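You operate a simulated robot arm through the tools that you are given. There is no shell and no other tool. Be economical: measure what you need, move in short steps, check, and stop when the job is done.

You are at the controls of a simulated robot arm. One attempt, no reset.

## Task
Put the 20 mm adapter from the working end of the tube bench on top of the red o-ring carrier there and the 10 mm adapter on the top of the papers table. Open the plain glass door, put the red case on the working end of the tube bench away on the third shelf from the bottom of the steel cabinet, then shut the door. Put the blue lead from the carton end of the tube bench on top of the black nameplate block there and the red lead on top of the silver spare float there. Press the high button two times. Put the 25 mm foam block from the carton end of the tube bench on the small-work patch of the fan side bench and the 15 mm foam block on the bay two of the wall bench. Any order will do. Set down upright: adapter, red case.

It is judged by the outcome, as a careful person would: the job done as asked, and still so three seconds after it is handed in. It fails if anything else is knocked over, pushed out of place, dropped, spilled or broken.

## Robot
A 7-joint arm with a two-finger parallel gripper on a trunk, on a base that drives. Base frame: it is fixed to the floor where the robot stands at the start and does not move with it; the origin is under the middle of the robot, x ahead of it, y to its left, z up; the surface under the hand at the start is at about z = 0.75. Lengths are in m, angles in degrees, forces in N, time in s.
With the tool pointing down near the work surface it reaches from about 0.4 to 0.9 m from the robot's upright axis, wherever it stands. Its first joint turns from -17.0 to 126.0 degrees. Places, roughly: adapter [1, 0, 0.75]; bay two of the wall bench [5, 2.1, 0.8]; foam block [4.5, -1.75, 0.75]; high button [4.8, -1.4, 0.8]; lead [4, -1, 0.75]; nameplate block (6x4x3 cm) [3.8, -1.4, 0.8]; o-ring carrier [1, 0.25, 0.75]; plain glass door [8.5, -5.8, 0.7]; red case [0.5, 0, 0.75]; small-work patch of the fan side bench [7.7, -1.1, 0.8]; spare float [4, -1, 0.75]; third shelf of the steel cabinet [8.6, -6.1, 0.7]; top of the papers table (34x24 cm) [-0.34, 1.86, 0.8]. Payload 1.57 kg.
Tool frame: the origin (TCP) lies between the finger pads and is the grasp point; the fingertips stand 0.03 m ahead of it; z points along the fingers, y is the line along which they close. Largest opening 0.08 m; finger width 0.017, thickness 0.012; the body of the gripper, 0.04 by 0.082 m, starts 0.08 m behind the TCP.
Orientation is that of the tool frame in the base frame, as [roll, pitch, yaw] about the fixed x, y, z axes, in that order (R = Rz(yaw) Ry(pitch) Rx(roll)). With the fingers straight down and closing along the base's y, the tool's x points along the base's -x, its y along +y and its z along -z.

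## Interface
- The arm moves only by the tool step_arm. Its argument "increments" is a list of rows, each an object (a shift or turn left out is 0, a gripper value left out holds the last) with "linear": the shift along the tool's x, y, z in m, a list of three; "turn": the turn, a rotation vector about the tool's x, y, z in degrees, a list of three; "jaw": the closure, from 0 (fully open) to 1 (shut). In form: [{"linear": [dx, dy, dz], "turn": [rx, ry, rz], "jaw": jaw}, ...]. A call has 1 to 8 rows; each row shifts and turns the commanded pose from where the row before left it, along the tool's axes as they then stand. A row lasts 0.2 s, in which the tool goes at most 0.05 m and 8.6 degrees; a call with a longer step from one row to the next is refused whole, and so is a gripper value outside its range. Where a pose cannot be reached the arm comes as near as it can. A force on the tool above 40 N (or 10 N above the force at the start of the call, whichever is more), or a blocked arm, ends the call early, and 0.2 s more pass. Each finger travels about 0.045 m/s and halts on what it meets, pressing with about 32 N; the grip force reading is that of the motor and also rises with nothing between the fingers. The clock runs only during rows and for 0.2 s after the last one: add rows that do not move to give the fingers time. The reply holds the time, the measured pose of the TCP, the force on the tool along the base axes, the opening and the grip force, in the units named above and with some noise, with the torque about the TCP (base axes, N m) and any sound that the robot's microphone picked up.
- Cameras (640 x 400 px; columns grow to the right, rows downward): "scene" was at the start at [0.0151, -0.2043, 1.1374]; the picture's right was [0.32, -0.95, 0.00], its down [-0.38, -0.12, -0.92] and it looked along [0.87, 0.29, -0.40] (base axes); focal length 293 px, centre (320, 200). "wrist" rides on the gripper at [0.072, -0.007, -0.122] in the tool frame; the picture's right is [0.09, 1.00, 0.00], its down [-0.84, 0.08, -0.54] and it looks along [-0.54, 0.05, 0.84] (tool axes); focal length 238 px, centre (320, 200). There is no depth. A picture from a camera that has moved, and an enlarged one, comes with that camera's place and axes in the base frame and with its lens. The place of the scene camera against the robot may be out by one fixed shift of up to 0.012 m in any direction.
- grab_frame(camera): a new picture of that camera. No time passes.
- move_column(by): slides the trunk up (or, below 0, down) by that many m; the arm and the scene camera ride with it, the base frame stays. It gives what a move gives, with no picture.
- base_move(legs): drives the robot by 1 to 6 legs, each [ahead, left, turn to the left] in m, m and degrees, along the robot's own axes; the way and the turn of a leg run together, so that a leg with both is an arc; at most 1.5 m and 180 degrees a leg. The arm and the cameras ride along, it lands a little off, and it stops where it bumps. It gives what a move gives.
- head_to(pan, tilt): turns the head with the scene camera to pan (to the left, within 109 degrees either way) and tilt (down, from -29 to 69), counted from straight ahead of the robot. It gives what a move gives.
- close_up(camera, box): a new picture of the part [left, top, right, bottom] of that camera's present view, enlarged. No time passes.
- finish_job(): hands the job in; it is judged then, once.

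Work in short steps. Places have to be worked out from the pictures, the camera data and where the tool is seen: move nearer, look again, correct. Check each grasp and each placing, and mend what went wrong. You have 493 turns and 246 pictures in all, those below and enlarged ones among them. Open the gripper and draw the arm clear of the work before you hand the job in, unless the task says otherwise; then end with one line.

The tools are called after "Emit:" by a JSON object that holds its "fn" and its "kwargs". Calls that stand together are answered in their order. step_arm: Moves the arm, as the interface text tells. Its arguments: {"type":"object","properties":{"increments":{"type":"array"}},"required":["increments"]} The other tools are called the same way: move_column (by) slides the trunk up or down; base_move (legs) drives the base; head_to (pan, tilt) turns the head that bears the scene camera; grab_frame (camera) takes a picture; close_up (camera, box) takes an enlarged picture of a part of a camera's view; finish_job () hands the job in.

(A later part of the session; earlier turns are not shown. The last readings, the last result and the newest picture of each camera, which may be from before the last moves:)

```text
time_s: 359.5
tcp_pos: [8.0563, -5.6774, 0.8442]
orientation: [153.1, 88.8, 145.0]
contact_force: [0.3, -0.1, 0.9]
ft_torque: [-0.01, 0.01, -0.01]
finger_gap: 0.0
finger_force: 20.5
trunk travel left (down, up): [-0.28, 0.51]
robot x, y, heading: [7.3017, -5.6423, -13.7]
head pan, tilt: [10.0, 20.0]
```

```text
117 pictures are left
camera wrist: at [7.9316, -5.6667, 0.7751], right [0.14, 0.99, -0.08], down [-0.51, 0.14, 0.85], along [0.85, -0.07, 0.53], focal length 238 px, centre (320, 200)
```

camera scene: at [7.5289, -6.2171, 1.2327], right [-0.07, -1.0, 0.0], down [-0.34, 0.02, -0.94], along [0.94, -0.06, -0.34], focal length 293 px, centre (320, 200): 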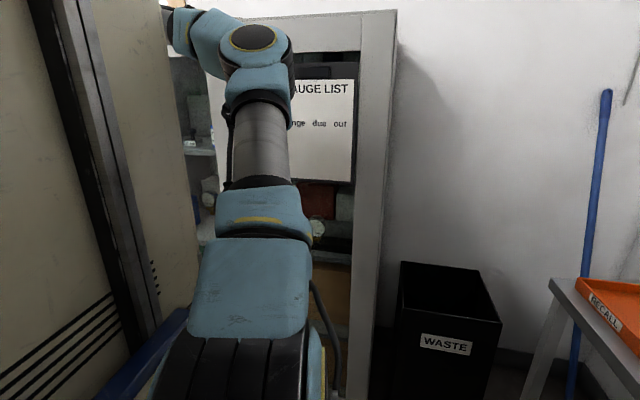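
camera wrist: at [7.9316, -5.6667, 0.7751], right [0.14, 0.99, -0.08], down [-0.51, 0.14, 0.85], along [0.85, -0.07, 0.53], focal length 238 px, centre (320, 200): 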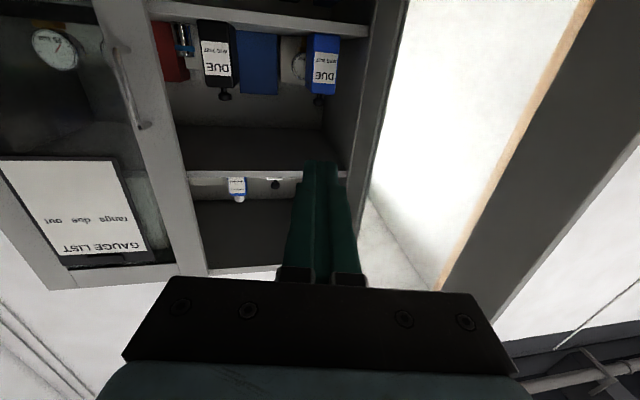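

The door is open past 90°. I look into the shelf with the scene camera (now low) to plan the placing.

Emit:
{"fn": "head_to", "kwargs": {"pan": 5, "tilt": 10}}

Emit:
{"fn": "grab_frame", "kwargs": {"camera": "scene"}}

Emit:
{"fn": "close_up", "kwargs": {"camera": "wrist", "box": [130, 0, 400, 170]}}

```text
time_s: 360.2
tcp_pos: [8.0564, -5.678, 0.8449]
orientation: [152.5, 88.9, 144.6]
contact_force: [0.3, -0.3, -0.5]
ft_torque: [-0.02, 0.02, 0.0]
finger_gap: 0.0
finger_force: 21.0
trunk travel left (down, up): [-0.28, 0.51]
robot x, y, heading: [7.3038, -5.6439, -14.1]
head pan, tilt: [5.0, 10.0]
```

```text
116 pictures are left
camera scene: at [7.2688, -5.8644, 0.939], right [-0.15, -0.99, 0.0], down [-0.17, 0.03, -0.98], along [0.97, -0.15, -0.17], focal length 293 px, centre (320, 200)
```

scene: 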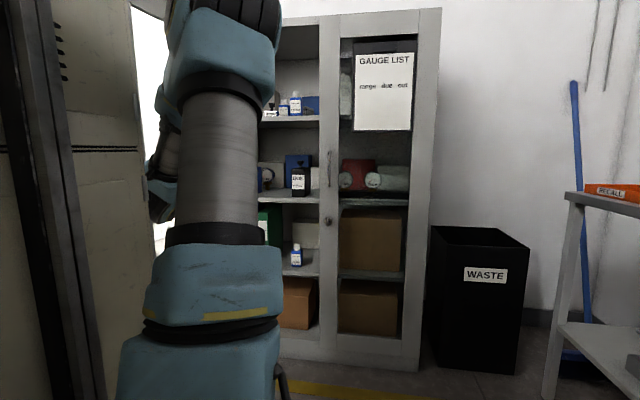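

```text
2.35 times, centred on (265, 85) of wrist
camera zoom: at [7.9319, -5.6662, 0.7752], right [0.14, 0.99, -0.08], down [-0.51, 0.14, 0.85], along [0.85, -0.07, 0.53], focal length 561 px, centre (449, 471)
```

zoom: 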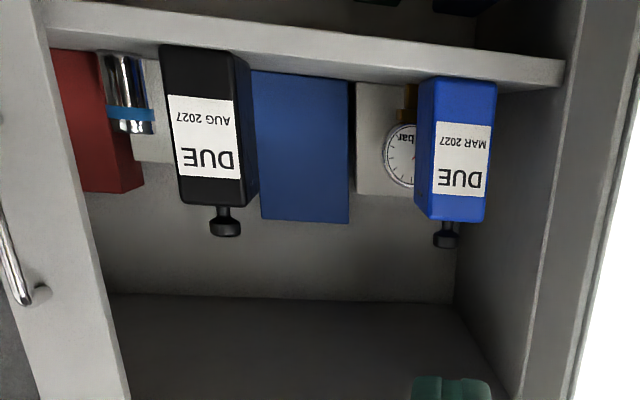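

I pitch the hand down 45° to look into the shelf from a bit above.

Emit:
{"fn": "step_arm", "kwargs": {"increments": [{"turn": [0, 7.5, 0]}, {"turn": [0, 7.5, 0]}, {"turn": [0, 7.5, 0]}, {"turn": [0, 7.5, 0]}, {"turn": [0, 7.5, 0]}, {"turn": [0, 7.5, 0]}, {"linear": [0, 0, 0]}]}}

Emit:
{"fn": "move_column", "kwargs": {"by": 0.06}}

Emit:
{"fn": "grab_frame", "kwargs": {"camera": "wrist"}}

```text
time_s: 361.9
tcp_pos: [8.0546, -5.6778, 0.8435]
orientation: [179.4, 43.9, 171.6]
contact_force: [0.6, 0.2, -0.8]
ft_torque: [0.02, -0.03, 0.01]
finger_gap: 0.0001
finger_force: 21.4
trunk travel left (down, up): [-0.28, 0.51]
robot x, y, heading: [7.3009, -5.6398, -13.9]
head pan, tilt: [5.0, 10.0]
```

```text
time_s: 362.9
tcp_pos: [8.0555, -5.6781, 0.9038]
orientation: [179.3, 44.0, 171.6]
contact_force: [-0.2, -1.0, 0.1]
ft_torque: [-0.02, 0.01, 0.0]
finger_gap: 0.0002
finger_force: 21.4
trunk travel left (down, up): [-0.34, 0.45]
robot x, y, heading: [7.3031, -5.6426, -14.2]
head pan, tilt: [5.0, 10.0]
```

```text
114 pictures are left
camera wrist: at [7.9184, -5.6654, 0.9417], right [0.07, 1.0, -0.05], down [0.23, 0.04, 0.97], along [0.97, -0.08, -0.23], focal length 238 px, centre (320, 200)
```

wrist: 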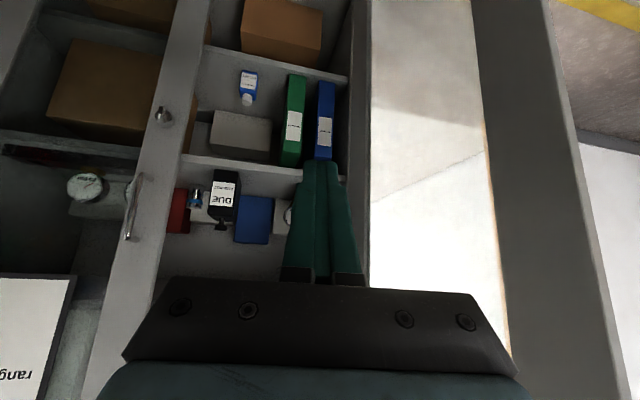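

Emit:
{"fn": "close_up", "kwargs": {"camera": "wrist", "box": [150, 130, 350, 280]}}

```text
2.67 times, centred on (250, 205) of wrist
camera zoom: at [7.9184, -5.6654, 0.9417], right [0.07, 1.0, -0.05], down [0.23, 0.04, 0.97], along [0.97, -0.08, -0.23], focal length 636 px, centre (507, 187)
```

zoom: 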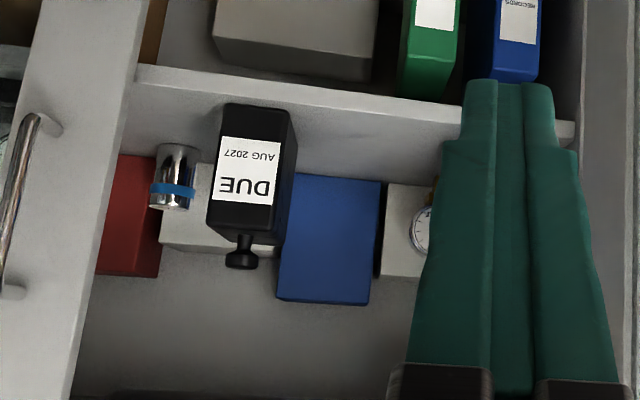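

Shelf 3 (z≈0.735) has a 15 cm gap between the black and blue cases at its front-left; the red case fits there near (8.61,-5.87). Now I set the hand vertical and draw it in to leave.

Emit:
{"fn": "step_arm", "kwargs": {"increments": [{"linear": [0.0144, 0, -0.0139], "turn": [0, 7.3, 0]}, {"linear": [0.016, 0, -0.012], "turn": [0, 7.3, 0]}, {"linear": [0.0174, 0, -0.0098], "turn": [0, 7.3, 0]}, {"linear": [0.0185, 0, -0.0075], "turn": [0, 7.3, 0]}, {"linear": [0.0193, 0, -0.005], "turn": [0, 7.3, 0]}, {"linear": [0.0198, 0, -0.0025], "turn": [0, 7.3, 0]}, {"linear": [0, 0, 0]}]}}

Emit:
{"fn": "base_move", "kwargs": {"legs": [[0.03, 0.5, 0]]}}

Emit:
{"fn": "head_to", "kwargs": {"pan": -30, "tilt": 10}}

Emit:
{"fn": "grab_frame", "kwargs": {"camera": "scene"}}

```text
time_s: 364.4
tcp_pos: [7.9368, -5.6621, 0.9037]
orientation: [179.5, 0.1, 172.1]
contact_force: [0.2, -0.1, 0.1]
ft_torque: [0.0, -0.01, 0.07]
finger_gap: 0.0
finger_force: 21.3
trunk travel left (down, up): [-0.34, 0.45]
robot x, y, heading: [7.3073, -5.6448, -14.0]
head pan, tilt: [5.0, 10.0]
```

```text
time_s: 367.4
tcp_pos: [8.084, -5.1844, 0.904]
orientation: [179.5, 0.2, 172.1]
contact_force: [0.2, 0.7, -0.6]
ft_torque: [0.0, -0.02, 0.0]
finger_gap: 0.0003
finger_force: 21.4
trunk travel left (down, up): [-0.34, 0.45]
robot x, y, heading: [7.452, -5.1669, -13.8]
head pan, tilt: [5.0, 10.0]
```

```text
time_s: 368.4
tcp_pos: [8.0847, -5.1851, 0.9038]
orientation: [179.5, 0.3, 172.1]
contact_force: [-0.3, 0.0, -0.3]
ft_torque: [0.04, -0.01, -0.04]
finger_gap: 0.0
finger_force: 21.8
trunk travel left (down, up): [-0.34, 0.45]
robot x, y, heading: [7.4556, -5.1667, -13.8]
head pan, tilt: [-30.0, 10.0]
```

```text
112 pictures are left
camera scene: at [7.3921, -5.4383, 0.999], right [-0.69, -0.72, 0.0], down [-0.13, 0.12, -0.98], along [0.71, -0.68, -0.17], focal length 293 px, centre (320, 200)
```

scene: 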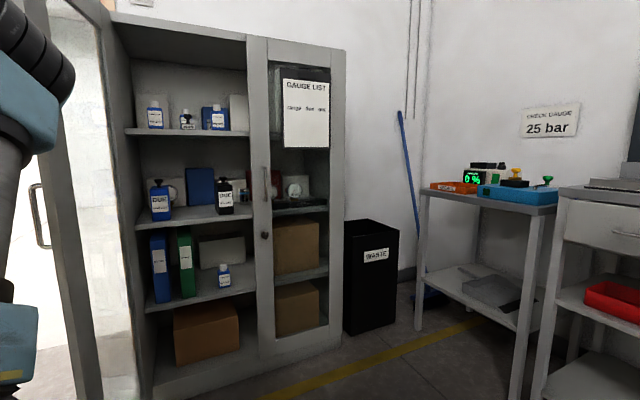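

All good here. I head back to the tube bench's end for the 15 mm foam.

Emit:
{"fn": "move_column", "kwargs": {"by": 0.2}}

Emit:
{"fn": "base_move", "kwargs": {"legs": [[0, 0.6, 0], [-0.57, 0.39, 0], [0, 0, 155], [1.4, 0, 0], [0.95, 0, 0], [0, 0, 20]]}}

Emit:
{"fn": "base_move", "kwargs": {"legs": [[0.05, -0.65, 0]]}}

Emit:
{"fn": "grab_frame", "kwargs": {"camera": "wrist"}}

```text
time_s: 370.6
tcp_pos: [8.0842, -5.1856, 1.1029]
orientation: [179.5, 0.2, 172.0]
contact_force: [0.5, -0.4, 1.1]
ft_torque: [0.02, 0.01, 0.0]
finger_gap: 0.0001
finger_force: 21.0
trunk travel left (down, up): [-0.54, 0.25]
robot x, y, heading: [7.4523, -5.1659, -13.7]
head pan, tilt: [-30.0, 10.0]
```

```text
time_s: 396.0
tcp_pos: [4.6909, -2.4711, 1.1037]
orientation: [179.5, 0.1, -14.5]
contact_force: [0.2, 0.2, -0.5]
ft_torque: [0.01, -0.03, 0.01]
finger_gap: 0.0
finger_force: 21.4
trunk travel left (down, up): [-0.54, 0.25]
robot x, y, heading: [5.3166, -2.5617, 159.5]
head pan, tilt: [-30.0, 10.0]
```

```text
time_s: 399.6
tcp_pos: [4.8687, -1.8423, 1.1034]
orientation: [179.5, 0.2, -14.2]
contact_force: [1.0, 0.9, -0.6]
ft_torque: [0.0, 0.0, 0.03]
finger_gap: 0.0
finger_force: 22.0
trunk travel left (down, up): [-0.54, 0.25]
robot x, y, heading: [5.4964, -1.9315, 160.1]
head pan, tilt: [-30.0, 10.0]
```

```text
111 pictures are left
camera wrist: at [4.9396, -1.8523, 1.2254], right [-0.16, -0.99, 0.01], down [-0.83, 0.13, 0.55], along [-0.54, 0.08, -0.84], focal length 238 px, centre (320, 200)
```

wrist: 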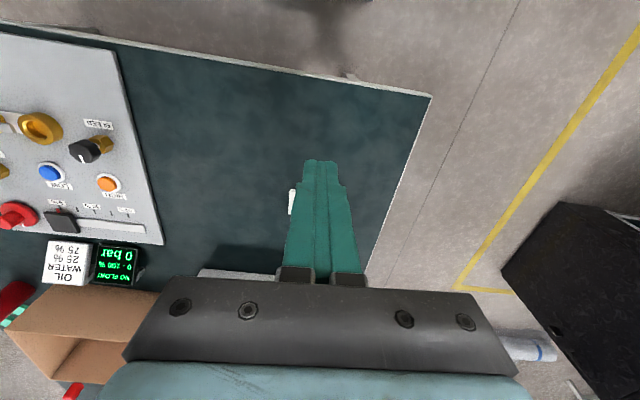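

Emit:
{"fn": "base_move", "kwargs": {"legs": [[0.18, -0.05, 1]]}}

Emit:
{"fn": "step_arm", "kwargs": {"increments": [{"jaw": 0}, {"linear": [0, 0, 0.04], "jaw": 0}, {"linear": [0, 0, 0.04], "jaw": 0}, {"linear": [0, 0, 0.04], "jaw": 0}, {"jaw": 0}]}}

Emit:
{"fn": "grab_frame", "kwargs": {"camera": "wrist"}}

```text
time_s: 401.1
tcp_pos: [4.7152, -1.7473, 1.1037]
orientation: [179.5, 0.1, -13.2]
contact_force: [0.3, 0.5, 0.6]
ft_torque: [0.01, -0.01, -0.02]
finger_gap: 0.0002
finger_force: 21.6
trunk travel left (down, up): [-0.54, 0.25]
robot x, y, heading: [5.3474, -1.827, 161.0]
head pan, tilt: [-30.0, 10.0]
```

```text
time_s: 402.3
tcp_pos: [4.7143, -1.7481, 0.9837]
orientation: [179.5, 0.2, -13.1]
contact_force: [-0.8, -0.8, 0.2]
ft_torque: [-0.01, 0.01, -0.01]
finger_gap: 0.0799
finger_force: 0.2
trunk travel left (down, up): [-0.54, 0.25]
robot x, y, heading: [5.343, -1.8269, 161.1]
head pan, tilt: [-30.0, 10.0]
```

```text
110 pictures are left
camera wrist: at [4.7852, -1.7561, 1.1054], right [-0.14, -0.99, 0.01], down [-0.83, 0.12, 0.55], along [-0.54, 0.07, -0.84], focal length 238 px, centre (320, 200)
```

wrist: 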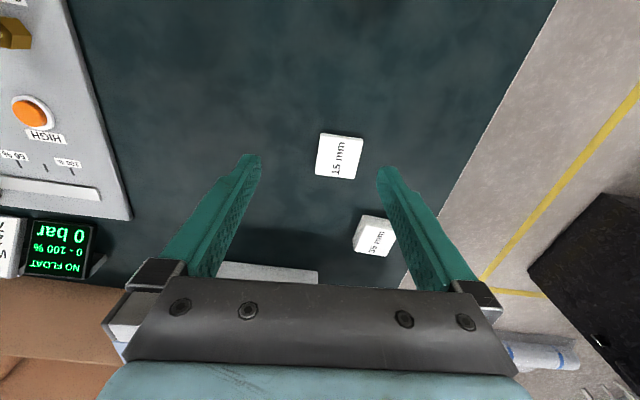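

Emit:
{"fn": "step_arm", "kwargs": {"increments": [{"linear": [-0.035, 0.017, 0.01]}, {"linear": [-0.036, 0.0177, 0.01]}, {"linear": [0, 0, 0.04]}, {"linear": [0, 0, 0.03]}, {"linear": [0, 0, 0]}]}}

Emit:
{"fn": "close_up", "kwargs": {"camera": "wrist", "box": [220, 60, 420, 220]}}

```text
time_s: 403.5
tcp_pos: [4.6349, -1.7674, 0.8942]
orientation: [179.4, 0.2, -13.1]
contact_force: [-0.3, 0.7, -0.6]
ft_torque: [0.01, -0.02, 0.0]
finger_gap: 0.08
finger_force: 0.0
trunk travel left (down, up): [-0.54, 0.25]
robot x, y, heading: [5.3461, -1.823, 161.2]
head pan, tilt: [-30.0, 10.0]
```

```text
2.50 times, centred on (320, 140) of wrist
camera zoom: at [4.7066, -1.7753, 1.0154], right [-0.14, -0.99, 0.01], down [-0.83, 0.12, 0.55], along [-0.54, 0.07, -0.84], focal length 596 px, centre (320, 350)
```

zoom: 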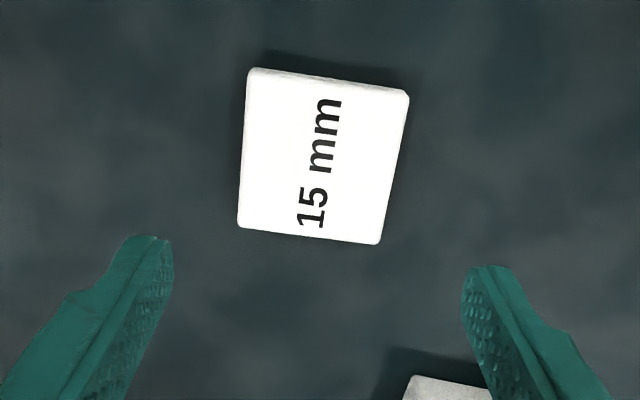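

Emit:
{"fn": "step_arm", "kwargs": {"increments": [{"linear": [0.0035, -0.001, 0.04], "turn": [0, 0, 2]}, {"linear": [0, 0, 0.04]}, {"linear": [0, 0, 0.025]}, {"linear": [0, 0, 0.006]}, {"jaw": 0.4}, {"jaw": 1}, {"jaw": 1}, {"jaw": 1}]}}

Emit:
{"fn": "step_arm", "kwargs": {"increments": [{"linear": [0, 0, -0.03]}, {"linear": [0, 0, -0.05]}, {"linear": [0.01, 0, -0.045]}, {"linear": [0, 0, 0]}]}}

Emit:
{"fn": "grab_frame", "kwargs": {"camera": "wrist"}}

```text
time_s: 405.3
tcp_pos: [4.6396, -1.7669, 0.7827]
orientation: [179.5, 0.2, -15.1]
contact_force: [0.3, -0.7, -0.1]
ft_torque: [-0.02, 0.01, -0.04]
finger_gap: 0.0635
finger_force: 31.6
trunk travel left (down, up): [-0.54, 0.25]
robot x, y, heading: [5.3441, -1.8244, 161.0]
head pan, tilt: [-30.0, 10.0]
```

```text
time_s: 406.3
tcp_pos: [4.6503, -1.7692, 0.9099]
orientation: [179.6, 0.2, -15.1]
contact_force: [0.5, 0.5, 0.0]
ft_torque: [-0.04, -0.02, -0.02]
finger_gap: 0.0636
finger_force: 31.8
trunk travel left (down, up): [-0.54, 0.25]
robot x, y, heading: [5.3437, -1.8241, 161.1]
head pan, tilt: [-30.0, 10.0]
```

```text
108 pictures are left
camera wrist: at [4.7203, -1.7798, 1.0306], right [-0.17, -0.99, 0.01], down [-0.82, 0.15, 0.55], along [-0.54, 0.09, -0.84], focal length 238 px, centre (320, 200)
```

wrist: 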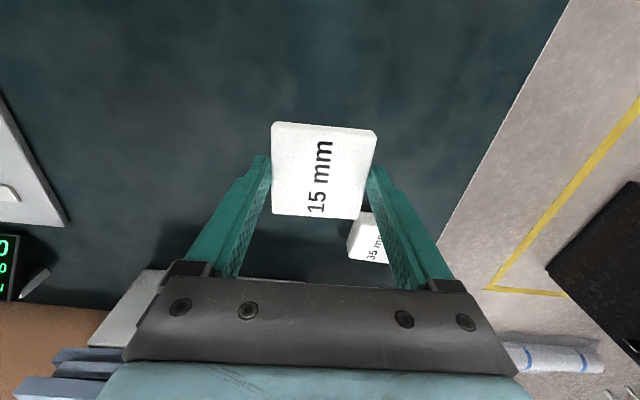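

Held. I raise the trunk and carry the 15 mm block to the wall bench side.

Emit:
{"fn": "move_column", "kwargs": {"by": 0.2}}

Emit:
{"fn": "base_move", "kwargs": {"legs": [[0, -1.45, 0], [0, 0, -90], [0, 1.2, 0]]}}

Emit:
{"fn": "head_to", "kwargs": {"pan": 0, "tilt": 20}}

Emit:
{"fn": "grab_frame", "kwargs": {"camera": "scene"}}

```text
time_s: 408.5
tcp_pos: [4.6495, -1.7701, 1.1083]
orientation: [179.5, 0.3, -15.1]
contact_force: [0.4, -0.2, -0.3]
ft_torque: [0.01, 0.0, -0.02]
finger_gap: 0.0634
finger_force: 32.0
trunk travel left (down, up): [-0.74, 0.05]
robot x, y, heading: [5.3427, -1.8245, 161.0]
head pan, tilt: [-30.0, 10.0]
```

```text
time_s: 425.2
tcp_pos: [4.7358, 0.6315, 1.1089]
orientation: [179.5, 0.3, -105.2]
contact_force: [-0.2, 0.0, -0.9]
ft_torque: [-0.02, 0.02, -0.01]
finger_gap: 0.0632
finger_force: 32.0
trunk travel left (down, up): [-0.74, 0.05]
robot x, y, heading: [4.6788, -0.0654, 71.1]
head pan, tilt: [-30.0, 10.0]
```

```text
time_s: 426.2
tcp_pos: [4.7351, 0.6309, 1.1086]
orientation: [179.5, 0.3, -105.3]
contact_force: [-0.1, 1.1, 0.3]
ft_torque: [0.05, 0.05, 0.03]
finger_gap: 0.0634
finger_force: 32.3
trunk travel left (down, up): [-0.74, 0.05]
robot x, y, heading: [4.6778, -0.0642, 71.2]
head pan, tilt: [0.0, 20.0]
```

```text
107 pictures are left
camera scene: at [4.9092, -0.13, 1.3828], right [0.95, -0.33, 0.0], down [-0.11, -0.32, -0.94], along [0.31, 0.89, -0.34], focal length 293 px, centre (320, 200)
```

scene: 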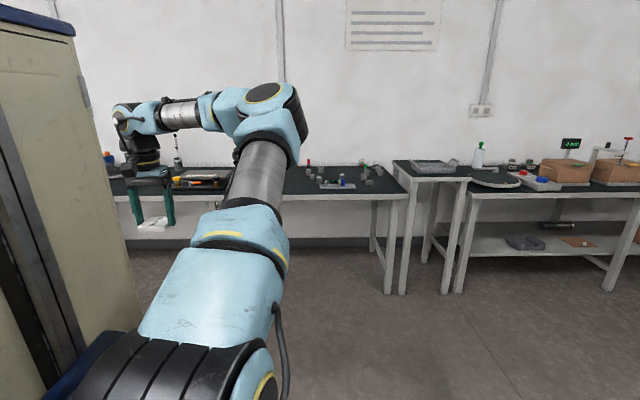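

Emit:
{"fn": "base_move", "kwargs": {"legs": [[1.0, 0.2, 0]]}}

Emit:
{"fn": "grab_frame", "kwargs": {"camera": "wrist"}}

Emit:
{"fn": "head_to", "kwargs": {"pan": 25, "tilt": 25}}

Emit:
{"fn": "grab_frame", "kwargs": {"camera": "scene"}}

```text
time_s: 431.4
tcp_pos: [4.8869, 1.6436, 1.1083]
orientation: [179.6, 0.1, -105.8]
contact_force: [-0.2, 0.3, -0.4]
ft_torque: [0.0, 0.01, 0.0]
finger_gap: 0.0635
finger_force: 31.8
trunk travel left (down, up): [-0.74, 0.05]
robot x, y, heading: [4.8234, 0.9505, 70.3]
head pan, tilt: [0.0, 20.0]
```

```text
106 pictures are left
camera wrist: at [4.8736, 1.5728, 1.2302], right [-0.98, 0.18, 0.01], down [0.16, 0.82, 0.55], along [0.09, 0.54, -0.84], focal length 238 px, centre (320, 200)
```

wrist: 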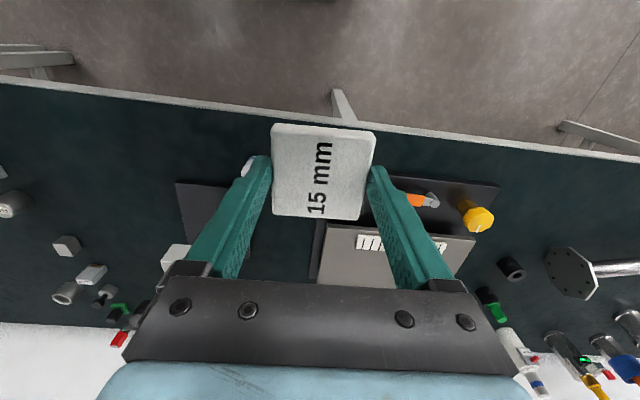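

```text
time_s: 432.3
tcp_pos: [4.8859, 1.6432, 1.1085]
orientation: [179.5, 0.3, -105.8]
contact_force: [-0.5, 0.0, -0.6]
ft_torque: [0.01, -0.03, 0.0]
finger_gap: 0.0635
finger_force: 32.1
trunk travel left (down, up): [-0.74, 0.05]
robot x, y, heading: [4.8238, 0.9536, 70.4]
head pan, tilt: [25.0, 25.0]
```

```text
105 pictures are left
camera scene: at [5.012, 0.8853, 1.3747], right [1.0, 0.09, 0.0], down [0.04, -0.42, -0.91], along [-0.08, 0.9, -0.42], focal length 293 px, centre (320, 200)
```

scene: 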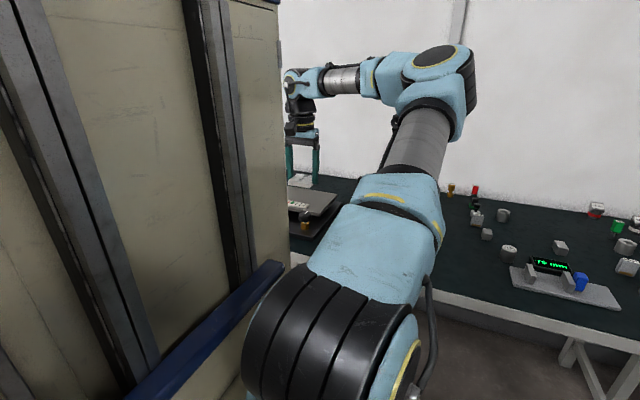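

Emit:
{"fn": "base_move", "kwargs": {"legs": [[0.18, 0.0, 0]]}}

Emit:
{"fn": "step_arm", "kwargs": {"increments": [{"linear": [0, -0.045, 0]}, {"linear": [0, -0.045, 0]}, {"linear": [0, -0.045, 0]}, {"linear": [0, -0.03, 0]}, {"linear": [0, 0, 0]}]}}

Emit:
{"fn": "grab_frame", "kwargs": {"camera": "wrist"}}

```text
time_s: 433.9
tcp_pos: [4.9501, 1.8137, 1.109]
orientation: [179.5, 0.2, -105.9]
contact_force: [0.4, 0.4, -0.9]
ft_torque: [-0.01, 0.0, 0.0]
finger_gap: 0.0633
finger_force: 31.8
trunk travel left (down, up): [-0.74, 0.05]
robot x, y, heading: [4.8822, 1.1222, 70.1]
head pan, tilt: [25.0, 25.0]
```

```text
time_s: 435.1
tcp_pos: [5.1082, 1.7702, 1.107]
orientation: [179.5, 0.2, -106.0]
contact_force: [-0.7, -0.3, -0.4]
ft_torque: [-0.02, -0.02, -0.01]
finger_gap: 0.0635
finger_force: 31.9
trunk travel left (down, up): [-0.74, 0.05]
robot x, y, heading: [4.8832, 1.1209, 70.6]
head pan, tilt: [25.0, 25.0]
```

```text
104 pictures are left
camera wrist: at [5.095, 1.6988, 1.229], right [-0.98, 0.18, 0.01], down [0.16, 0.82, 0.55], along [0.09, 0.54, -0.84], focal length 238 px, centre (320, 200)
```

wrist: 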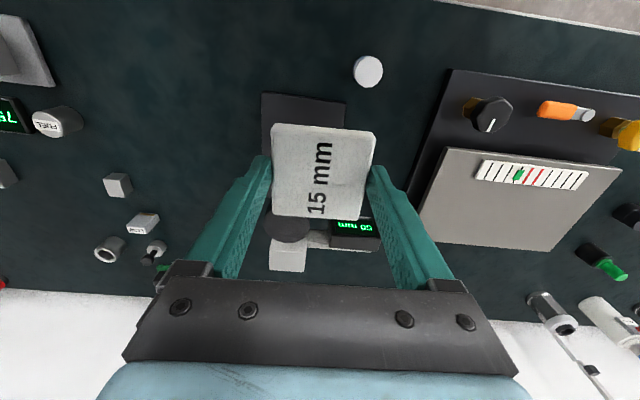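

Emit:
{"fn": "step_arm", "kwargs": {"increments": [{"linear": [0, 0.048, 0]}, {"linear": [0, 0.048, 0]}, {"linear": [0, 0.048, 0]}, {"linear": [0, 0.048, 0]}, {"linear": [0, 0.048, 0]}, {"linear": [0, 0.048, 0]}, {"linear": [0, 0.03, 0]}, {"linear": [0, 0, 0]}]}}

Emit:
{"fn": "grab_frame", "kwargs": {"camera": "wrist"}}

```text
time_s: 436.9
tcp_pos: [4.8017, 1.8566, 1.1097]
orientation: [179.4, 0.2, -105.9]
contact_force: [0.0, 0.2, -0.7]
ft_torque: [0.02, 0.03, 0.02]
finger_gap: 0.0638
finger_force: 31.9
trunk travel left (down, up): [-0.74, 0.05]
robot x, y, heading: [4.8839, 1.1194, 70.5]
head pan, tilt: [25.0, 25.0]
```

```text
103 pictures are left
camera wrist: at [4.788, 1.7855, 1.2312], right [-0.98, 0.18, 0.01], down [0.16, 0.82, 0.55], along [0.09, 0.54, -0.84], focal length 238 px, centre (320, 200)
```

wrist: 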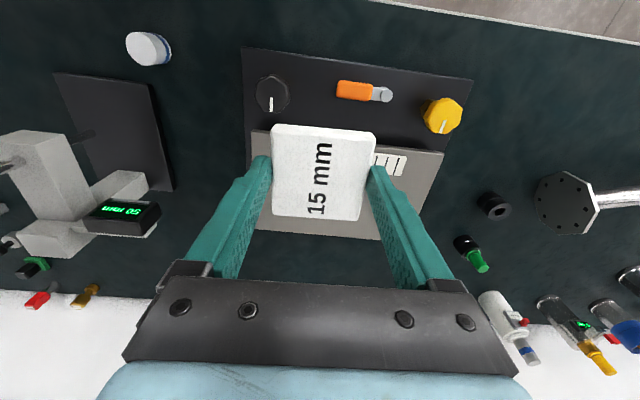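

Emit:
{"fn": "close_up", "kwargs": {"camera": "wrist", "box": [100, 30, 300, 290]}}

Emit:
{"fn": "step_arm", "kwargs": {"increments": [{"linear": [0, 0.045, 0]}, {"linear": [0, 0.045, 0]}, {"linear": [0, 0.045, 0]}, {"linear": [0, 0, 0]}]}}

Emit:
{"fn": "grab_frame", "kwargs": {"camera": "wrist"}}

```text
1.54 times, centred on (200, 160) of wrist
camera zoom: at [4.788, 1.7855, 1.2312], right [-0.98, 0.18, 0.01], down [0.16, 0.82, 0.55], along [0.09, 0.54, -0.84], focal length 367 px, centre (505, 262)
```

zoom: 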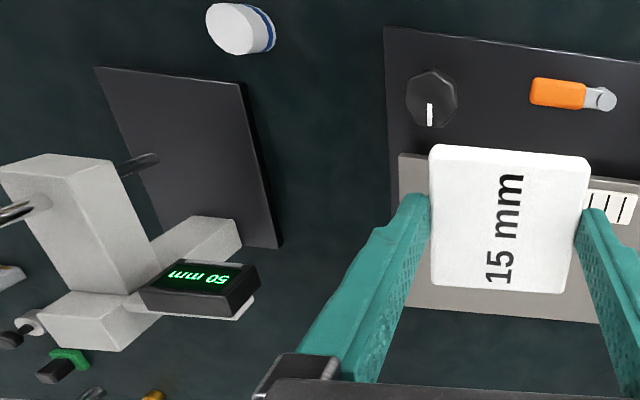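

```text
time_s: 437.9
tcp_pos: [4.796, 1.8618, 1.111]
orientation: [179.5, 0.2, -106.0]
contact_force: [0.0, -0.8, 0.0]
ft_torque: [-0.03, -0.03, 0.0]
finger_gap: 0.0634
finger_force: 32.5
out of reach, approached as far as the arm can: row 1, 2, 3
trunk travel left (down, up): [-0.74, 0.05]
robot x, y, heading: [4.8875, 1.1196, 70.2]
head pan, tilt: [25.0, 25.0]
```

```text
101 pictures are left
camera wrist: at [4.7833, 1.7909, 1.2321], right [-0.98, 0.19, 0.01], down [0.16, 0.82, 0.55], along [0.09, 0.54, -0.84], focal length 238 px, centre (320, 200)
```

wrist: 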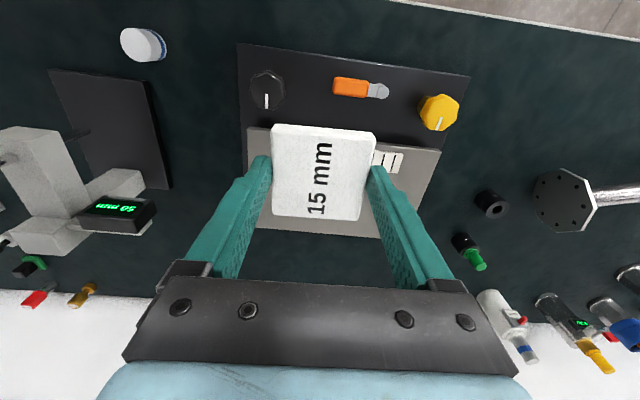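

I need an unobstructed view of (5.0,2.1). I back off, turn the robot left and look with the head.

Emit:
{"fn": "step_arm", "kwargs": {"increments": [{"linear": [0, -0.045, 0]}, {"linear": [0, -0.045, 0]}, {"linear": [0, -0.045, 0]}, {"linear": [0, -0.045, 0]}, {"linear": [0, 0, 0]}]}}

Emit:
{"fn": "base_move", "kwargs": {"legs": [[-0.45, 0, 0], [0, 0, 45]]}}

Emit:
{"fn": "head_to", "kwargs": {"pan": -40, "tilt": 30}}

Emit:
{"fn": "grab_frame", "kwargs": {"camera": "scene"}}

```text
time_s: 439.1
tcp_pos: [4.9696, 1.8114, 1.1067]
orientation: [179.4, 0.3, -106.0]
contact_force: [-0.4, -0.3, 0.0]
ft_torque: [-0.03, -0.01, 0.01]
finger_gap: 0.0637
finger_force: 31.7
trunk travel left (down, up): [-0.74, 0.05]
robot x, y, heading: [4.8839, 1.1237, 70.2]
head pan, tilt: [25.0, 25.0]
```

```text
time_s: 443.9
tcp_pos: [4.3021, 1.2433, 1.1072]
orientation: [179.5, 0.1, -61.2]
contact_force: [0.0, 0.6, -0.6]
ft_torque: [-0.03, -0.04, -0.03]
finger_gap: 0.0633
finger_force: 32.1
trunk travel left (down, up): [-0.74, 0.05]
robot x, y, heading: [4.7292, 0.6902, 115.0]
head pan, tilt: [25.0, 25.0]
```

```text
time_s: 445.2
tcp_pos: [4.3017, 1.2431, 1.1071]
orientation: [179.5, 0.2, -61.1]
contact_force: [0.1, 0.4, -0.4]
ft_torque: [-0.01, 0.04, -0.01]
finger_gap: 0.0634
finger_force: 32.5
trunk travel left (down, up): [-0.74, 0.05]
robot x, y, heading: [4.7299, 0.6948, 115.0]
head pan, tilt: [-40.0, 30.0]
```

```text
100 pictures are left
camera scene: at [5.0024, 0.8018, 1.3667], right [0.97, -0.26, 0.0], down [-0.13, -0.48, -0.87], along [0.22, 0.84, -0.5], focal length 293 px, centre (320, 200)
```

scene: 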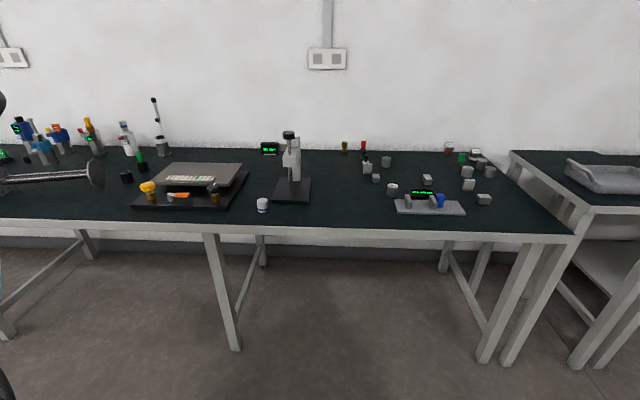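

Emit:
{"fn": "close_up", "kwargs": {"camera": "scene", "box": [100, 90, 350, 240]}}

Emit:
{"fn": "close_up", "kwargs": {"camera": "scene", "box": [330, 90, 580, 240]}}

```text
2.56 times, centred on (225, 165) of scene
camera zoom: at [5.0024, 0.8018, 1.3667], right [0.97, -0.26, 0.0], down [-0.13, -0.48, -0.87], along [0.22, 0.84, -0.5], focal length 749 px, centre (563, 290)
```

zoom: 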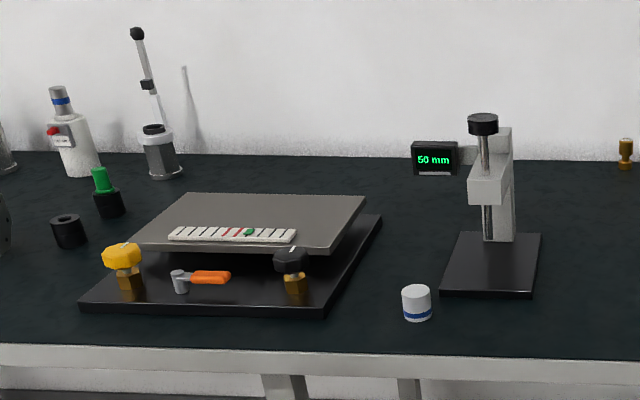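

```text
2.56 times, centred on (455, 165) of scene
camera zoom: at [5.0024, 0.8018, 1.3667], right [0.97, -0.26, 0.0], down [-0.13, -0.48, -0.87], along [0.22, 0.84, -0.5], focal length 749 px, centre (-26, 290)
```

zoom: 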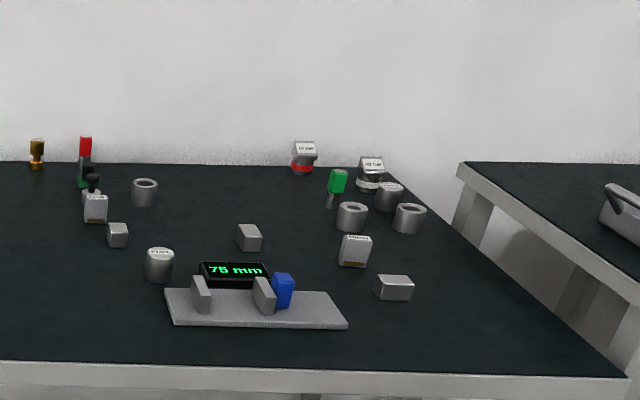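

"Bay two" is the clear gap between the levelling table and the height gauge; I aim the foam at about (5.02,2.01), clear of the gauge's display. Drive back in.

Emit:
{"fn": "base_move", "kwargs": {"legs": [[0, 0, -45], [0.5, 0.02, 0]]}}

Emit:
{"fn": "grab_frame", "kwargs": {"camera": "wrist"}}

```text
time_s: 450.2
tcp_pos: [4.9665, 1.8646, 1.1074]
orientation: [179.5, 0.2, -106.0]
contact_force: [-1.0, 0.8, -0.9]
ft_torque: [0.0, -0.03, 0.0]
finger_gap: 0.0635
finger_force: 32.3
trunk travel left (down, up): [-0.74, 0.05]
robot x, y, heading: [4.8809, 1.1749, 70.2]
head pan, tilt: [-40.0, 30.0]
```

```text
97 pictures are left
camera wrist: at [4.9529, 1.7935, 1.229], right [-0.98, 0.19, 0.01], down [0.16, 0.82, 0.55], along [0.09, 0.54, -0.84], focal length 238 px, centre (320, 200)
```

wrist: 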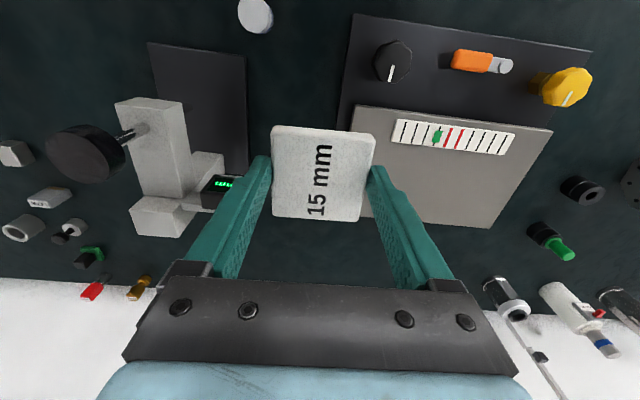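

Emit:
{"fn": "step_arm", "kwargs": {"increments": [{"linear": [-0.047, -0.008, 0]}, {"linear": [-0.047, -0.008, 0]}, {"linear": [-0.048, -0.009, 0]}, {"linear": [0, 0, 0.045]}, {"linear": [0, 0, 0.045]}, {"linear": [0, 0, 0.04]}, {"linear": [0, 0, 0]}]}}

Emit:
{"fn": "grab_frame", "kwargs": {"camera": "wrist"}}

Emit:
{"fn": "head_to", "kwargs": {"pan": 20, "tilt": 25}}

Emit:
{"fn": "grab_frame", "kwargs": {"camera": "scene"}}

```text
time_s: 451.8
tcp_pos: [5.029, 1.9939, 0.9794]
orientation: [179.5, 0.2, -105.9]
contact_force: [-0.5, 0.3, 0.6]
ft_torque: [-0.02, -0.03, -0.02]
finger_gap: 0.0633
finger_force: 32.0
trunk travel left (down, up): [-0.74, 0.05]
robot x, y, heading: [4.8786, 1.1724, 70.1]
head pan, tilt: [-40.0, 30.0]
```

```text
96 pictures are left
camera wrist: at [5.0153, 1.9233, 1.1], right [-0.98, 0.19, 0.01], down [0.16, 0.82, 0.55], along [0.09, 0.54, -0.84], focal length 238 px, centre (320, 200)
```

wrist: 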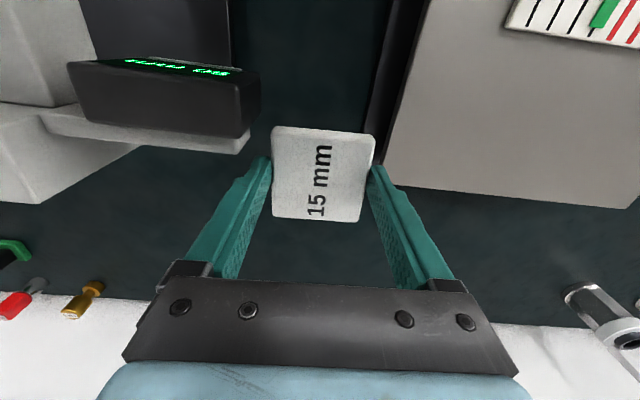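

```text
time_s: 453.1
tcp_pos: [5.0291, 1.9938, 0.9792]
orientation: [179.5, 0.2, -106.0]
contact_force: [0.2, 0.9, -0.7]
ft_torque: [0.01, 0.0, 0.02]
finger_gap: 0.0634
finger_force: 31.9
trunk travel left (down, up): [-0.74, 0.05]
robot x, y, heading: [4.8824, 1.1734, 70.1]
head pan, tilt: [20.0, 25.0]
```

```text
95 pictures are left
camera scene: at [5.0776, 1.1082, 1.3746], right [1.0, 0.0, 0.0], down [0.0, -0.42, -0.91], along [0.0, 0.91, -0.42], focal length 293 px, centre (320, 200)
```

scene: 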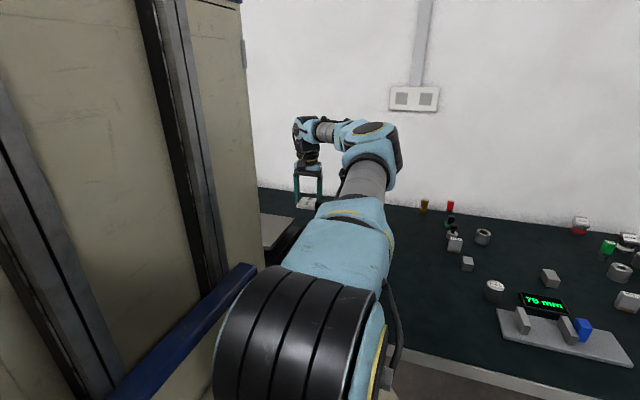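

The gauge's display ends near s≈4.15, so there's room further back; I shift the foam to about (5.037,2.072), nearer the bay centre, and lower.

Emit:
{"fn": "step_arm", "kwargs": {"increments": [{"linear": [-0.02, 0.0138, 0]}, {"linear": [-0.035, 0, 0]}, {"linear": [-0.022, 0, 0]}, {"linear": [0, 0, 0.03]}, {"linear": [0, 0, 0.03]}, {"linear": [0, 0, 0]}]}}

Emit:
{"fn": "grab_frame", "kwargs": {"camera": "wrist"}}

```text
time_s: 454.5
tcp_pos: [5.0255, 2.041, 0.9176]
orientation: [179.5, 0.3, -106.0]
contact_force: [-0.8, -0.8, 0.1]
ft_torque: [0.01, 0.01, 0.0]
finger_gap: 0.0637
finger_force: 31.9
out of reach, approached as far as the arm can: row 2, 3
trunk travel left (down, up): [-0.74, 0.05]
robot x, y, heading: [4.8803, 1.1711, 70.2]
head pan, tilt: [20.0, 25.0]
```

```text
94 pictures are left
camera wrist: at [5.0128, 1.9689, 1.0399], right [-0.98, 0.19, 0.01], down [0.16, 0.82, 0.55], along [0.09, 0.54, -0.84], focal length 238 px, centre (320, 200)
```

wrist: 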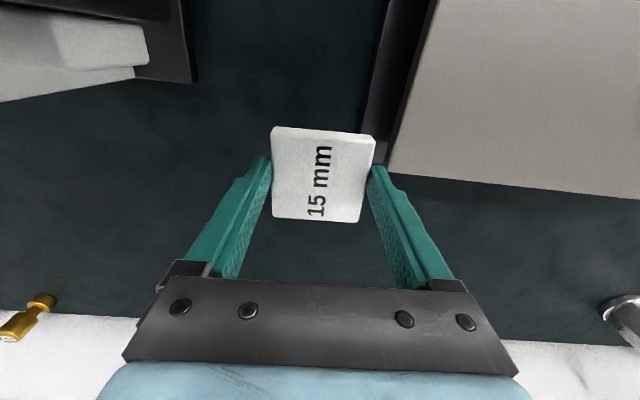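

Emit:
{"fn": "step_arm", "kwargs": {"increments": [{"linear": [0, 0, 0.045]}, {"linear": [0, 0, 0.045]}, {"linear": [0, 0, 0]}]}}

Emit:
{"fn": "grab_frame", "kwargs": {"camera": "wrist"}}

```text
time_s: 455.3
tcp_pos: [5.0245, 2.0387, 0.8494]
orientation: [179.4, 0.3, -106.0]
contact_force: [0.1, 0.0, 0.1]
ft_torque: [-0.02, -0.03, 0.02]
finger_gap: 0.0634
finger_force: 32.1
out of reach, approached as far as the arm can: row 2
trunk travel left (down, up): [-0.74, 0.05]
robot x, y, heading: [4.8803, 1.172, 70.2]
head pan, tilt: [20.0, 25.0]
```

```text
93 pictures are left
camera wrist: at [5.0119, 1.9675, 0.9714], right [-0.98, 0.19, 0.01], down [0.16, 0.82, 0.55], along [0.09, 0.54, -0.84], focal length 238 px, centre (320, 200)
```

wrist: 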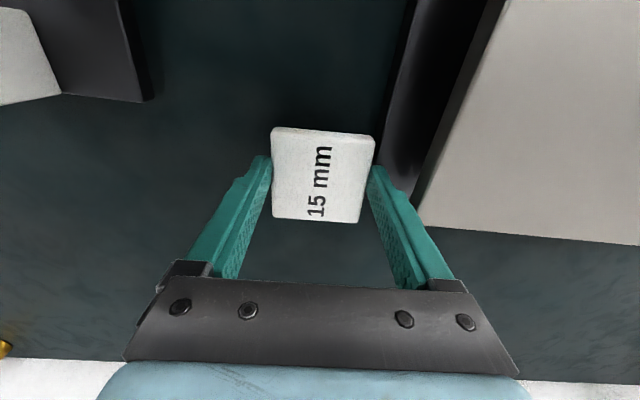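

Emit:
{"fn": "move_column", "kwargs": {"by": -0.05}}

Emit:
{"fn": "step_arm", "kwargs": {"increments": [{"linear": [0.025, 0, 0]}, {"linear": [0, 0, 0.004]}, {"linear": [0, 0, 0]}]}}

```text
time_s: 455.8
tcp_pos: [5.0263, 2.0399, 0.851]
orientation: [179.2, 0.5, -105.8]
contact_force: [2.9, -11.1, 14.5]
ft_torque: [-0.27, 0.54, 0.4]
finger_gap: 0.0632
finger_force: 31.3
trunk travel left (down, up): [-0.73, 0.06]
robot x, y, heading: [4.8824, 1.1751, 70.2]
head pan, tilt: [20.0, 25.0]
stopped: the force on the tool passed its limit at 59 N (the readings are from after the stop); the commanded pose is now the measured one
```

```text
time_s: 456.4
tcp_pos: [5.0228, 2.0179, 0.8496]
orientation: [179.2, 1.1, -106.5]
contact_force: [2.3, -6.6, 11.3]
ft_torque: [-0.18, 0.4, 0.3]
finger_gap: 0.0634
finger_force: 32.0
trunk travel left (down, up): [-0.73, 0.06]
robot x, y, heading: [4.8826, 1.1707, 70.2]
head pan, tilt: [20.0, 25.0]
stopped in row 3: the force on the tool passed its limit at 43 N (the readings are from after the stop); the commanded pose is now the measured one
```

Emit:
{"fn": "grab_frame", "kwargs": {"camera": "wrist"}}

Emit:
{"fn": "close_up", "kwargs": {"camera": "scene", "box": [240, 90, 420, 260]}}

```text
92 pictures are left
camera wrist: at [5.0095, 1.9465, 0.9698], right [-0.98, 0.19, 0.01], down [0.17, 0.81, 0.56], along [0.1, 0.55, -0.83], focal length 238 px, centre (320, 200)
```

wrist: 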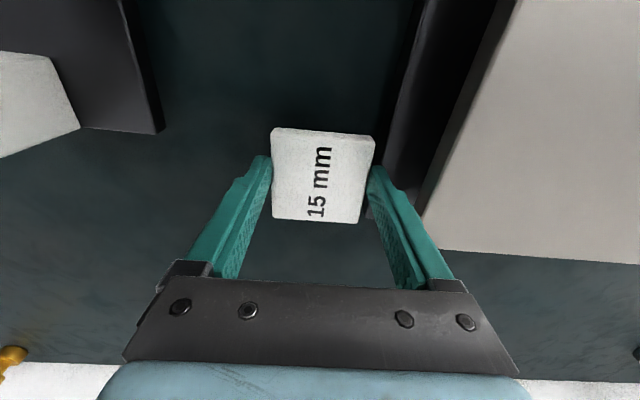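

```text
2.35 times, centred on (330, 175) of scene
camera zoom: at [5.0777, 1.1076, 1.3648], right [1.0, 0.0, 0.0], down [0.0, -0.42, -0.91], along [0.0, 0.91, -0.42], focal length 689 px, centre (296, 259)
```

zoom: 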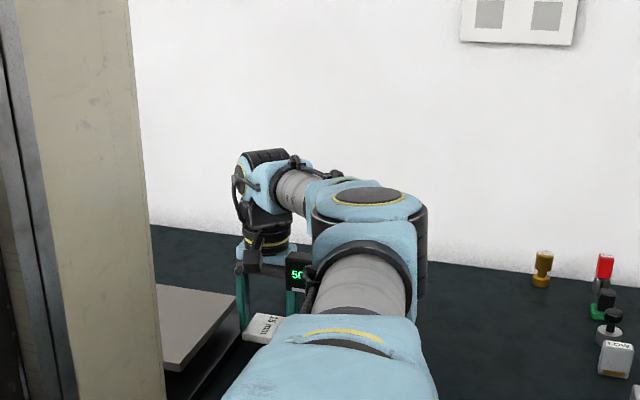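

Something above (likely the wrist flange on the gauge's display, z≈0.97) was touched. I lift straight up at once and look.

Emit:
{"fn": "step_arm", "kwargs": {"increments": [{"linear": [0, 0, -0.02]}, {"linear": [0, 0, -0.03]}, {"linear": [0, 0, -0.03]}, {"linear": [0, 0, 0]}]}}

Emit:
{"fn": "grab_frame", "kwargs": {"camera": "wrist"}}

Emit:
{"fn": "close_up", "kwargs": {"camera": "scene", "box": [240, 90, 420, 260]}}

```text
time_s: 457.4
tcp_pos: [5.0233, 2.0194, 0.9278]
orientation: [179.2, 1.1, -106.5]
contact_force: [-0.1, -0.4, -0.5]
ft_torque: [0.01, 0.02, -0.02]
finger_gap: 0.0635
finger_force: 31.9
trunk travel left (down, up): [-0.73, 0.06]
robot x, y, heading: [4.8809, 1.1726, 70.3]
head pan, tilt: [20.0, 25.0]
```

```text
90 pictures are left
camera wrist: at [5.0097, 1.9458, 1.0487], right [-0.98, 0.19, 0.01], down [0.17, 0.81, 0.56], along [0.1, 0.55, -0.83], focal length 238 px, centre (320, 200)
```

wrist: 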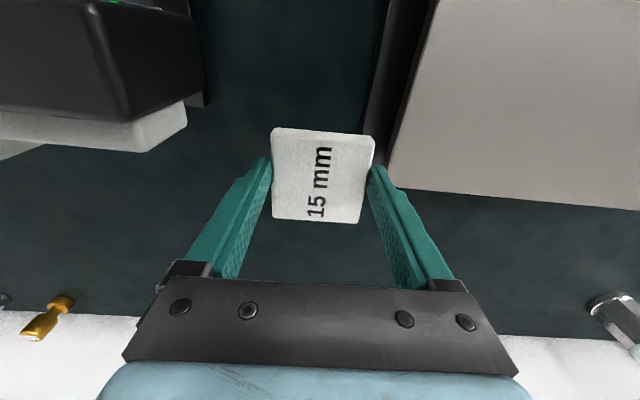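

```text
2.35 times, centred on (330, 175) of scene
camera zoom: at [5.0776, 1.1086, 1.365], right [1.0, 0.0, 0.0], down [0.0, -0.42, -0.91], along [0.0, 0.91, -0.42], focal length 689 px, centre (296, 259)
```

zoom: 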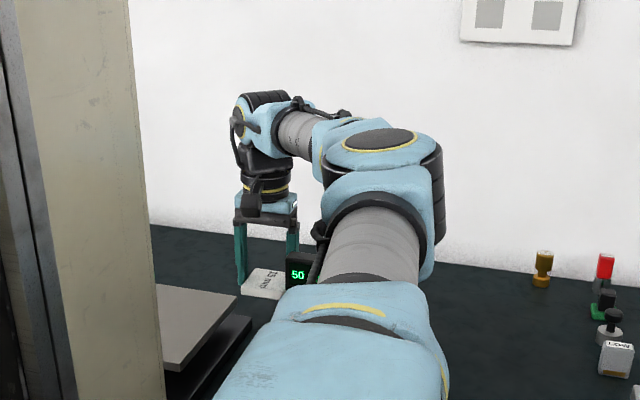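

The touch was the right finger on the levelling table's base edge (wall bench surface is at ≈0.80). Nothing moved. The gap spans s 4.05–4.195, so I re-aim for (5.065,2.062): base 6 cm ahead first.

Emit:
{"fn": "base_move", "kwargs": {"legs": [[0.06, 0, 0]]}}

Emit:
{"fn": "grab_frame", "kwargs": {"camera": "wrist"}}

```text
time_s: 458.4
tcp_pos: [5.0442, 2.0753, 0.9277]
orientation: [179.2, 1.1, -106.5]
contact_force: [-0.3, 0.6, -0.1]
ft_torque: [0.01, 0.02, 0.0]
finger_gap: 0.0634
finger_force: 31.9
trunk travel left (down, up): [-0.73, 0.06]
robot x, y, heading: [4.9007, 1.2278, 70.3]
head pan, tilt: [20.0, 25.0]
```

```text
88 pictures are left
camera wrist: at [5.0297, 2.0024, 1.0484], right [-0.98, 0.19, 0.01], down [0.17, 0.81, 0.56], along [0.1, 0.55, -0.83], focal length 238 px, centre (320, 200)
```

wrist: 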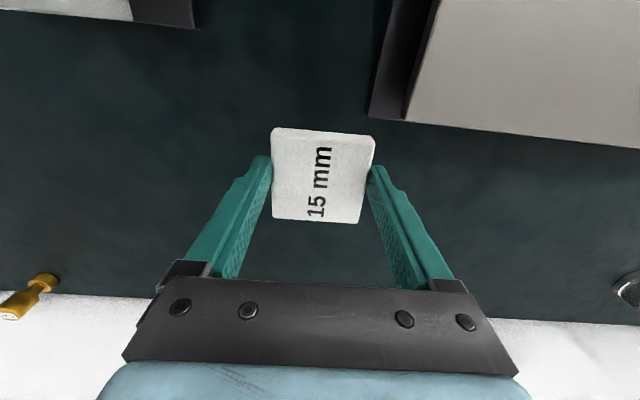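

Now the spot is clear all around. I shift 15 mm away from the table's corner and lower.

Emit:
{"fn": "step_arm", "kwargs": {"increments": [{"linear": [-0.005, -0.015, 0.0]}, {"linear": [0, 0, 0.04]}, {"linear": [0, 0, 0.03]}, {"linear": [0, 0, 0.012]}, {"linear": [0, 0, 0]}]}}

Emit:
{"fn": "grab_frame", "kwargs": {"camera": "wrist"}}

```text
time_s: 459.6
tcp_pos: [5.0588, 2.0782, 0.8448]
orientation: [179.1, 1.1, -106.5]
contact_force: [0.1, -0.5, -0.3]
ft_torque: [-0.02, -0.04, 0.0]
finger_gap: 0.0632
finger_force: 31.4
trunk travel left (down, up): [-0.73, 0.06]
robot x, y, heading: [4.9014, 1.2301, 70.1]
head pan, tilt: [20.0, 25.0]
```

```text
87 pictures are left
camera wrist: at [5.0449, 2.0047, 0.966], right [-0.98, 0.19, 0.01], down [0.17, 0.81, 0.56], along [0.1, 0.55, -0.83], focal length 238 px, centre (320, 200)
```

wrist: 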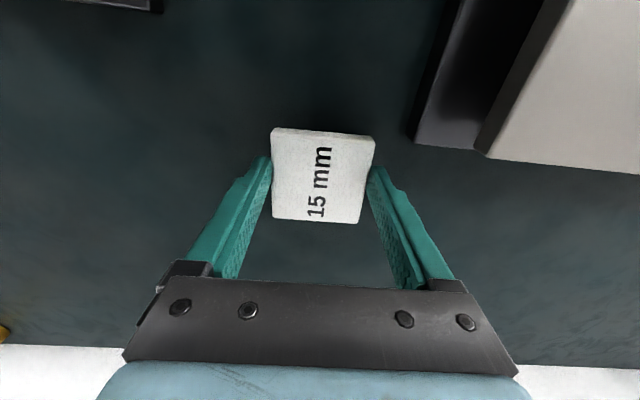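

Emit:
{"fn": "step_arm", "kwargs": {"increments": [{"linear": [0, 0, 0.006]}, {"linear": [0, 0, 0]}]}}

Emit:
{"fn": "step_arm", "kwargs": {"increments": [{"linear": [0, 0, 0.004]}, {"linear": [0, 0, 0]}]}}

```text
time_s: 460.1
tcp_pos: [5.0585, 2.0789, 0.841]
orientation: [179.2, 1.1, -106.5]
contact_force: [0.1, 0.4, 0.0]
ft_torque: [-0.02, -0.02, 0.03]
finger_gap: 0.0635
finger_force: 32.5
trunk travel left (down, up): [-0.73, 0.06]
robot x, y, heading: [4.9029, 1.2253, 70.0]
head pan, tilt: [20.0, 25.0]
```

```text
time_s: 460.8
tcp_pos: [5.0586, 2.0779, 0.8361]
orientation: [179.2, 1.0, -106.5]
contact_force: [0.3, 0.5, 0.5]
ft_torque: [-0.03, 0.0, -0.02]
finger_gap: 0.0634
finger_force: 31.9
trunk travel left (down, up): [-0.73, 0.06]
robot x, y, heading: [4.9039, 1.2325, 70.3]
head pan, tilt: [20.0, 25.0]
```

Emit:
{"fn": "step_arm", "kwargs": {"increments": [{"linear": [0, 0, 0.004]}, {"linear": [0, 0, 0]}]}}

```text
time_s: 461.4
tcp_pos: [5.0586, 2.078, 0.8336]
orientation: [179.3, 1.1, -106.5]
contact_force: [0.3, 1.2, 8.1]
ft_torque: [-0.29, -0.22, 0.05]
finger_gap: 0.0632
finger_force: 31.6
trunk travel left (down, up): [-0.73, 0.06]
robot x, y, heading: [4.9042, 1.2272, 70.0]
head pan, tilt: [20.0, 25.0]
```

Contact at bench height 0.80. Release slightly and rise.

Emit:
{"fn": "step_arm", "kwargs": {"increments": [{"jaw": 0.1}, {"jaw": 0.1}, {"jaw": 0.1}, {"linear": [0, 0, -0.03]}, {"linear": [0, 0, -0.045]}, {"linear": [0, 0, -0.045]}, {"linear": [0, 0, -0.04]}, {"linear": [0, 0, 0]}]}}

Emit:
{"fn": "grab_frame", "kwargs": {"camera": "wrist"}}

```text
time_s: 463.1
tcp_pos: [5.0598, 2.0731, 0.9928]
orientation: [179.2, 1.0, -106.5]
contact_force: [0.7, 0.2, 0.2]
ft_torque: [0.01, 0.0, 0.0]
finger_gap: 0.0718
finger_force: 0.0
trunk travel left (down, up): [-0.73, 0.06]
robot x, y, heading: [4.8996, 1.2308, 70.0]
head pan, tilt: [20.0, 25.0]
```

```text
86 pictures are left
camera wrist: at [5.0455, 2.0012, 1.1128], right [-0.98, 0.19, 0.01], down [0.17, 0.81, 0.56], along [0.1, 0.55, -0.83], focal length 238 px, centre (320, 200)
```

wrist: 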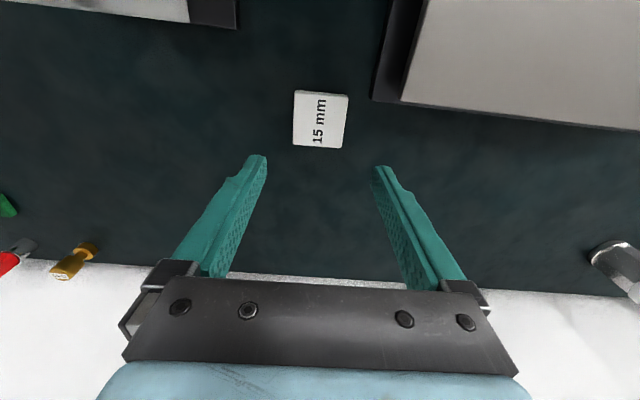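

15 mm foam is in place. I rise above the gauge's display before backing off.

Emit:
{"fn": "move_column", "kwargs": {"by": 0.06}}

Emit:
{"fn": "step_arm", "kwargs": {"increments": [{"linear": [0.02, 0.02, -0.03]}, {"linear": [0.02, 0.02, -0.03]}, {"linear": [0.0, 0, -0.02], "jaw": 0}, {"linear": [0, 0, 0]}]}}

```text
time_s: 464.1
tcp_pos: [5.06, 2.0747, 1.0519]
orientation: [179.3, 1.0, -106.5]
contact_force: [-0.1, 0.2, -0.3]
ft_torque: [0.02, 0.01, 0.03]
finger_gap: 0.0719
finger_force: 0.0
trunk travel left (down, up): [-0.79, 0.0]
robot x, y, heading: [4.9014, 1.233, 70.1]
head pan, tilt: [20.0, 25.0]
```

```text
time_s: 465.1
tcp_pos: [5.0102, 2.0451, 1.1334]
orientation: [179.2, 1.0, -106.5]
contact_force: [-0.4, -0.6, 0.7]
ft_torque: [0.02, 0.03, 0.01]
finger_gap: 0.0799
finger_force: 0.1
trunk travel left (down, up): [-0.79, 0.0]
robot x, y, heading: [4.9014, 1.2317, 70.0]
head pan, tilt: [20.0, 25.0]
```

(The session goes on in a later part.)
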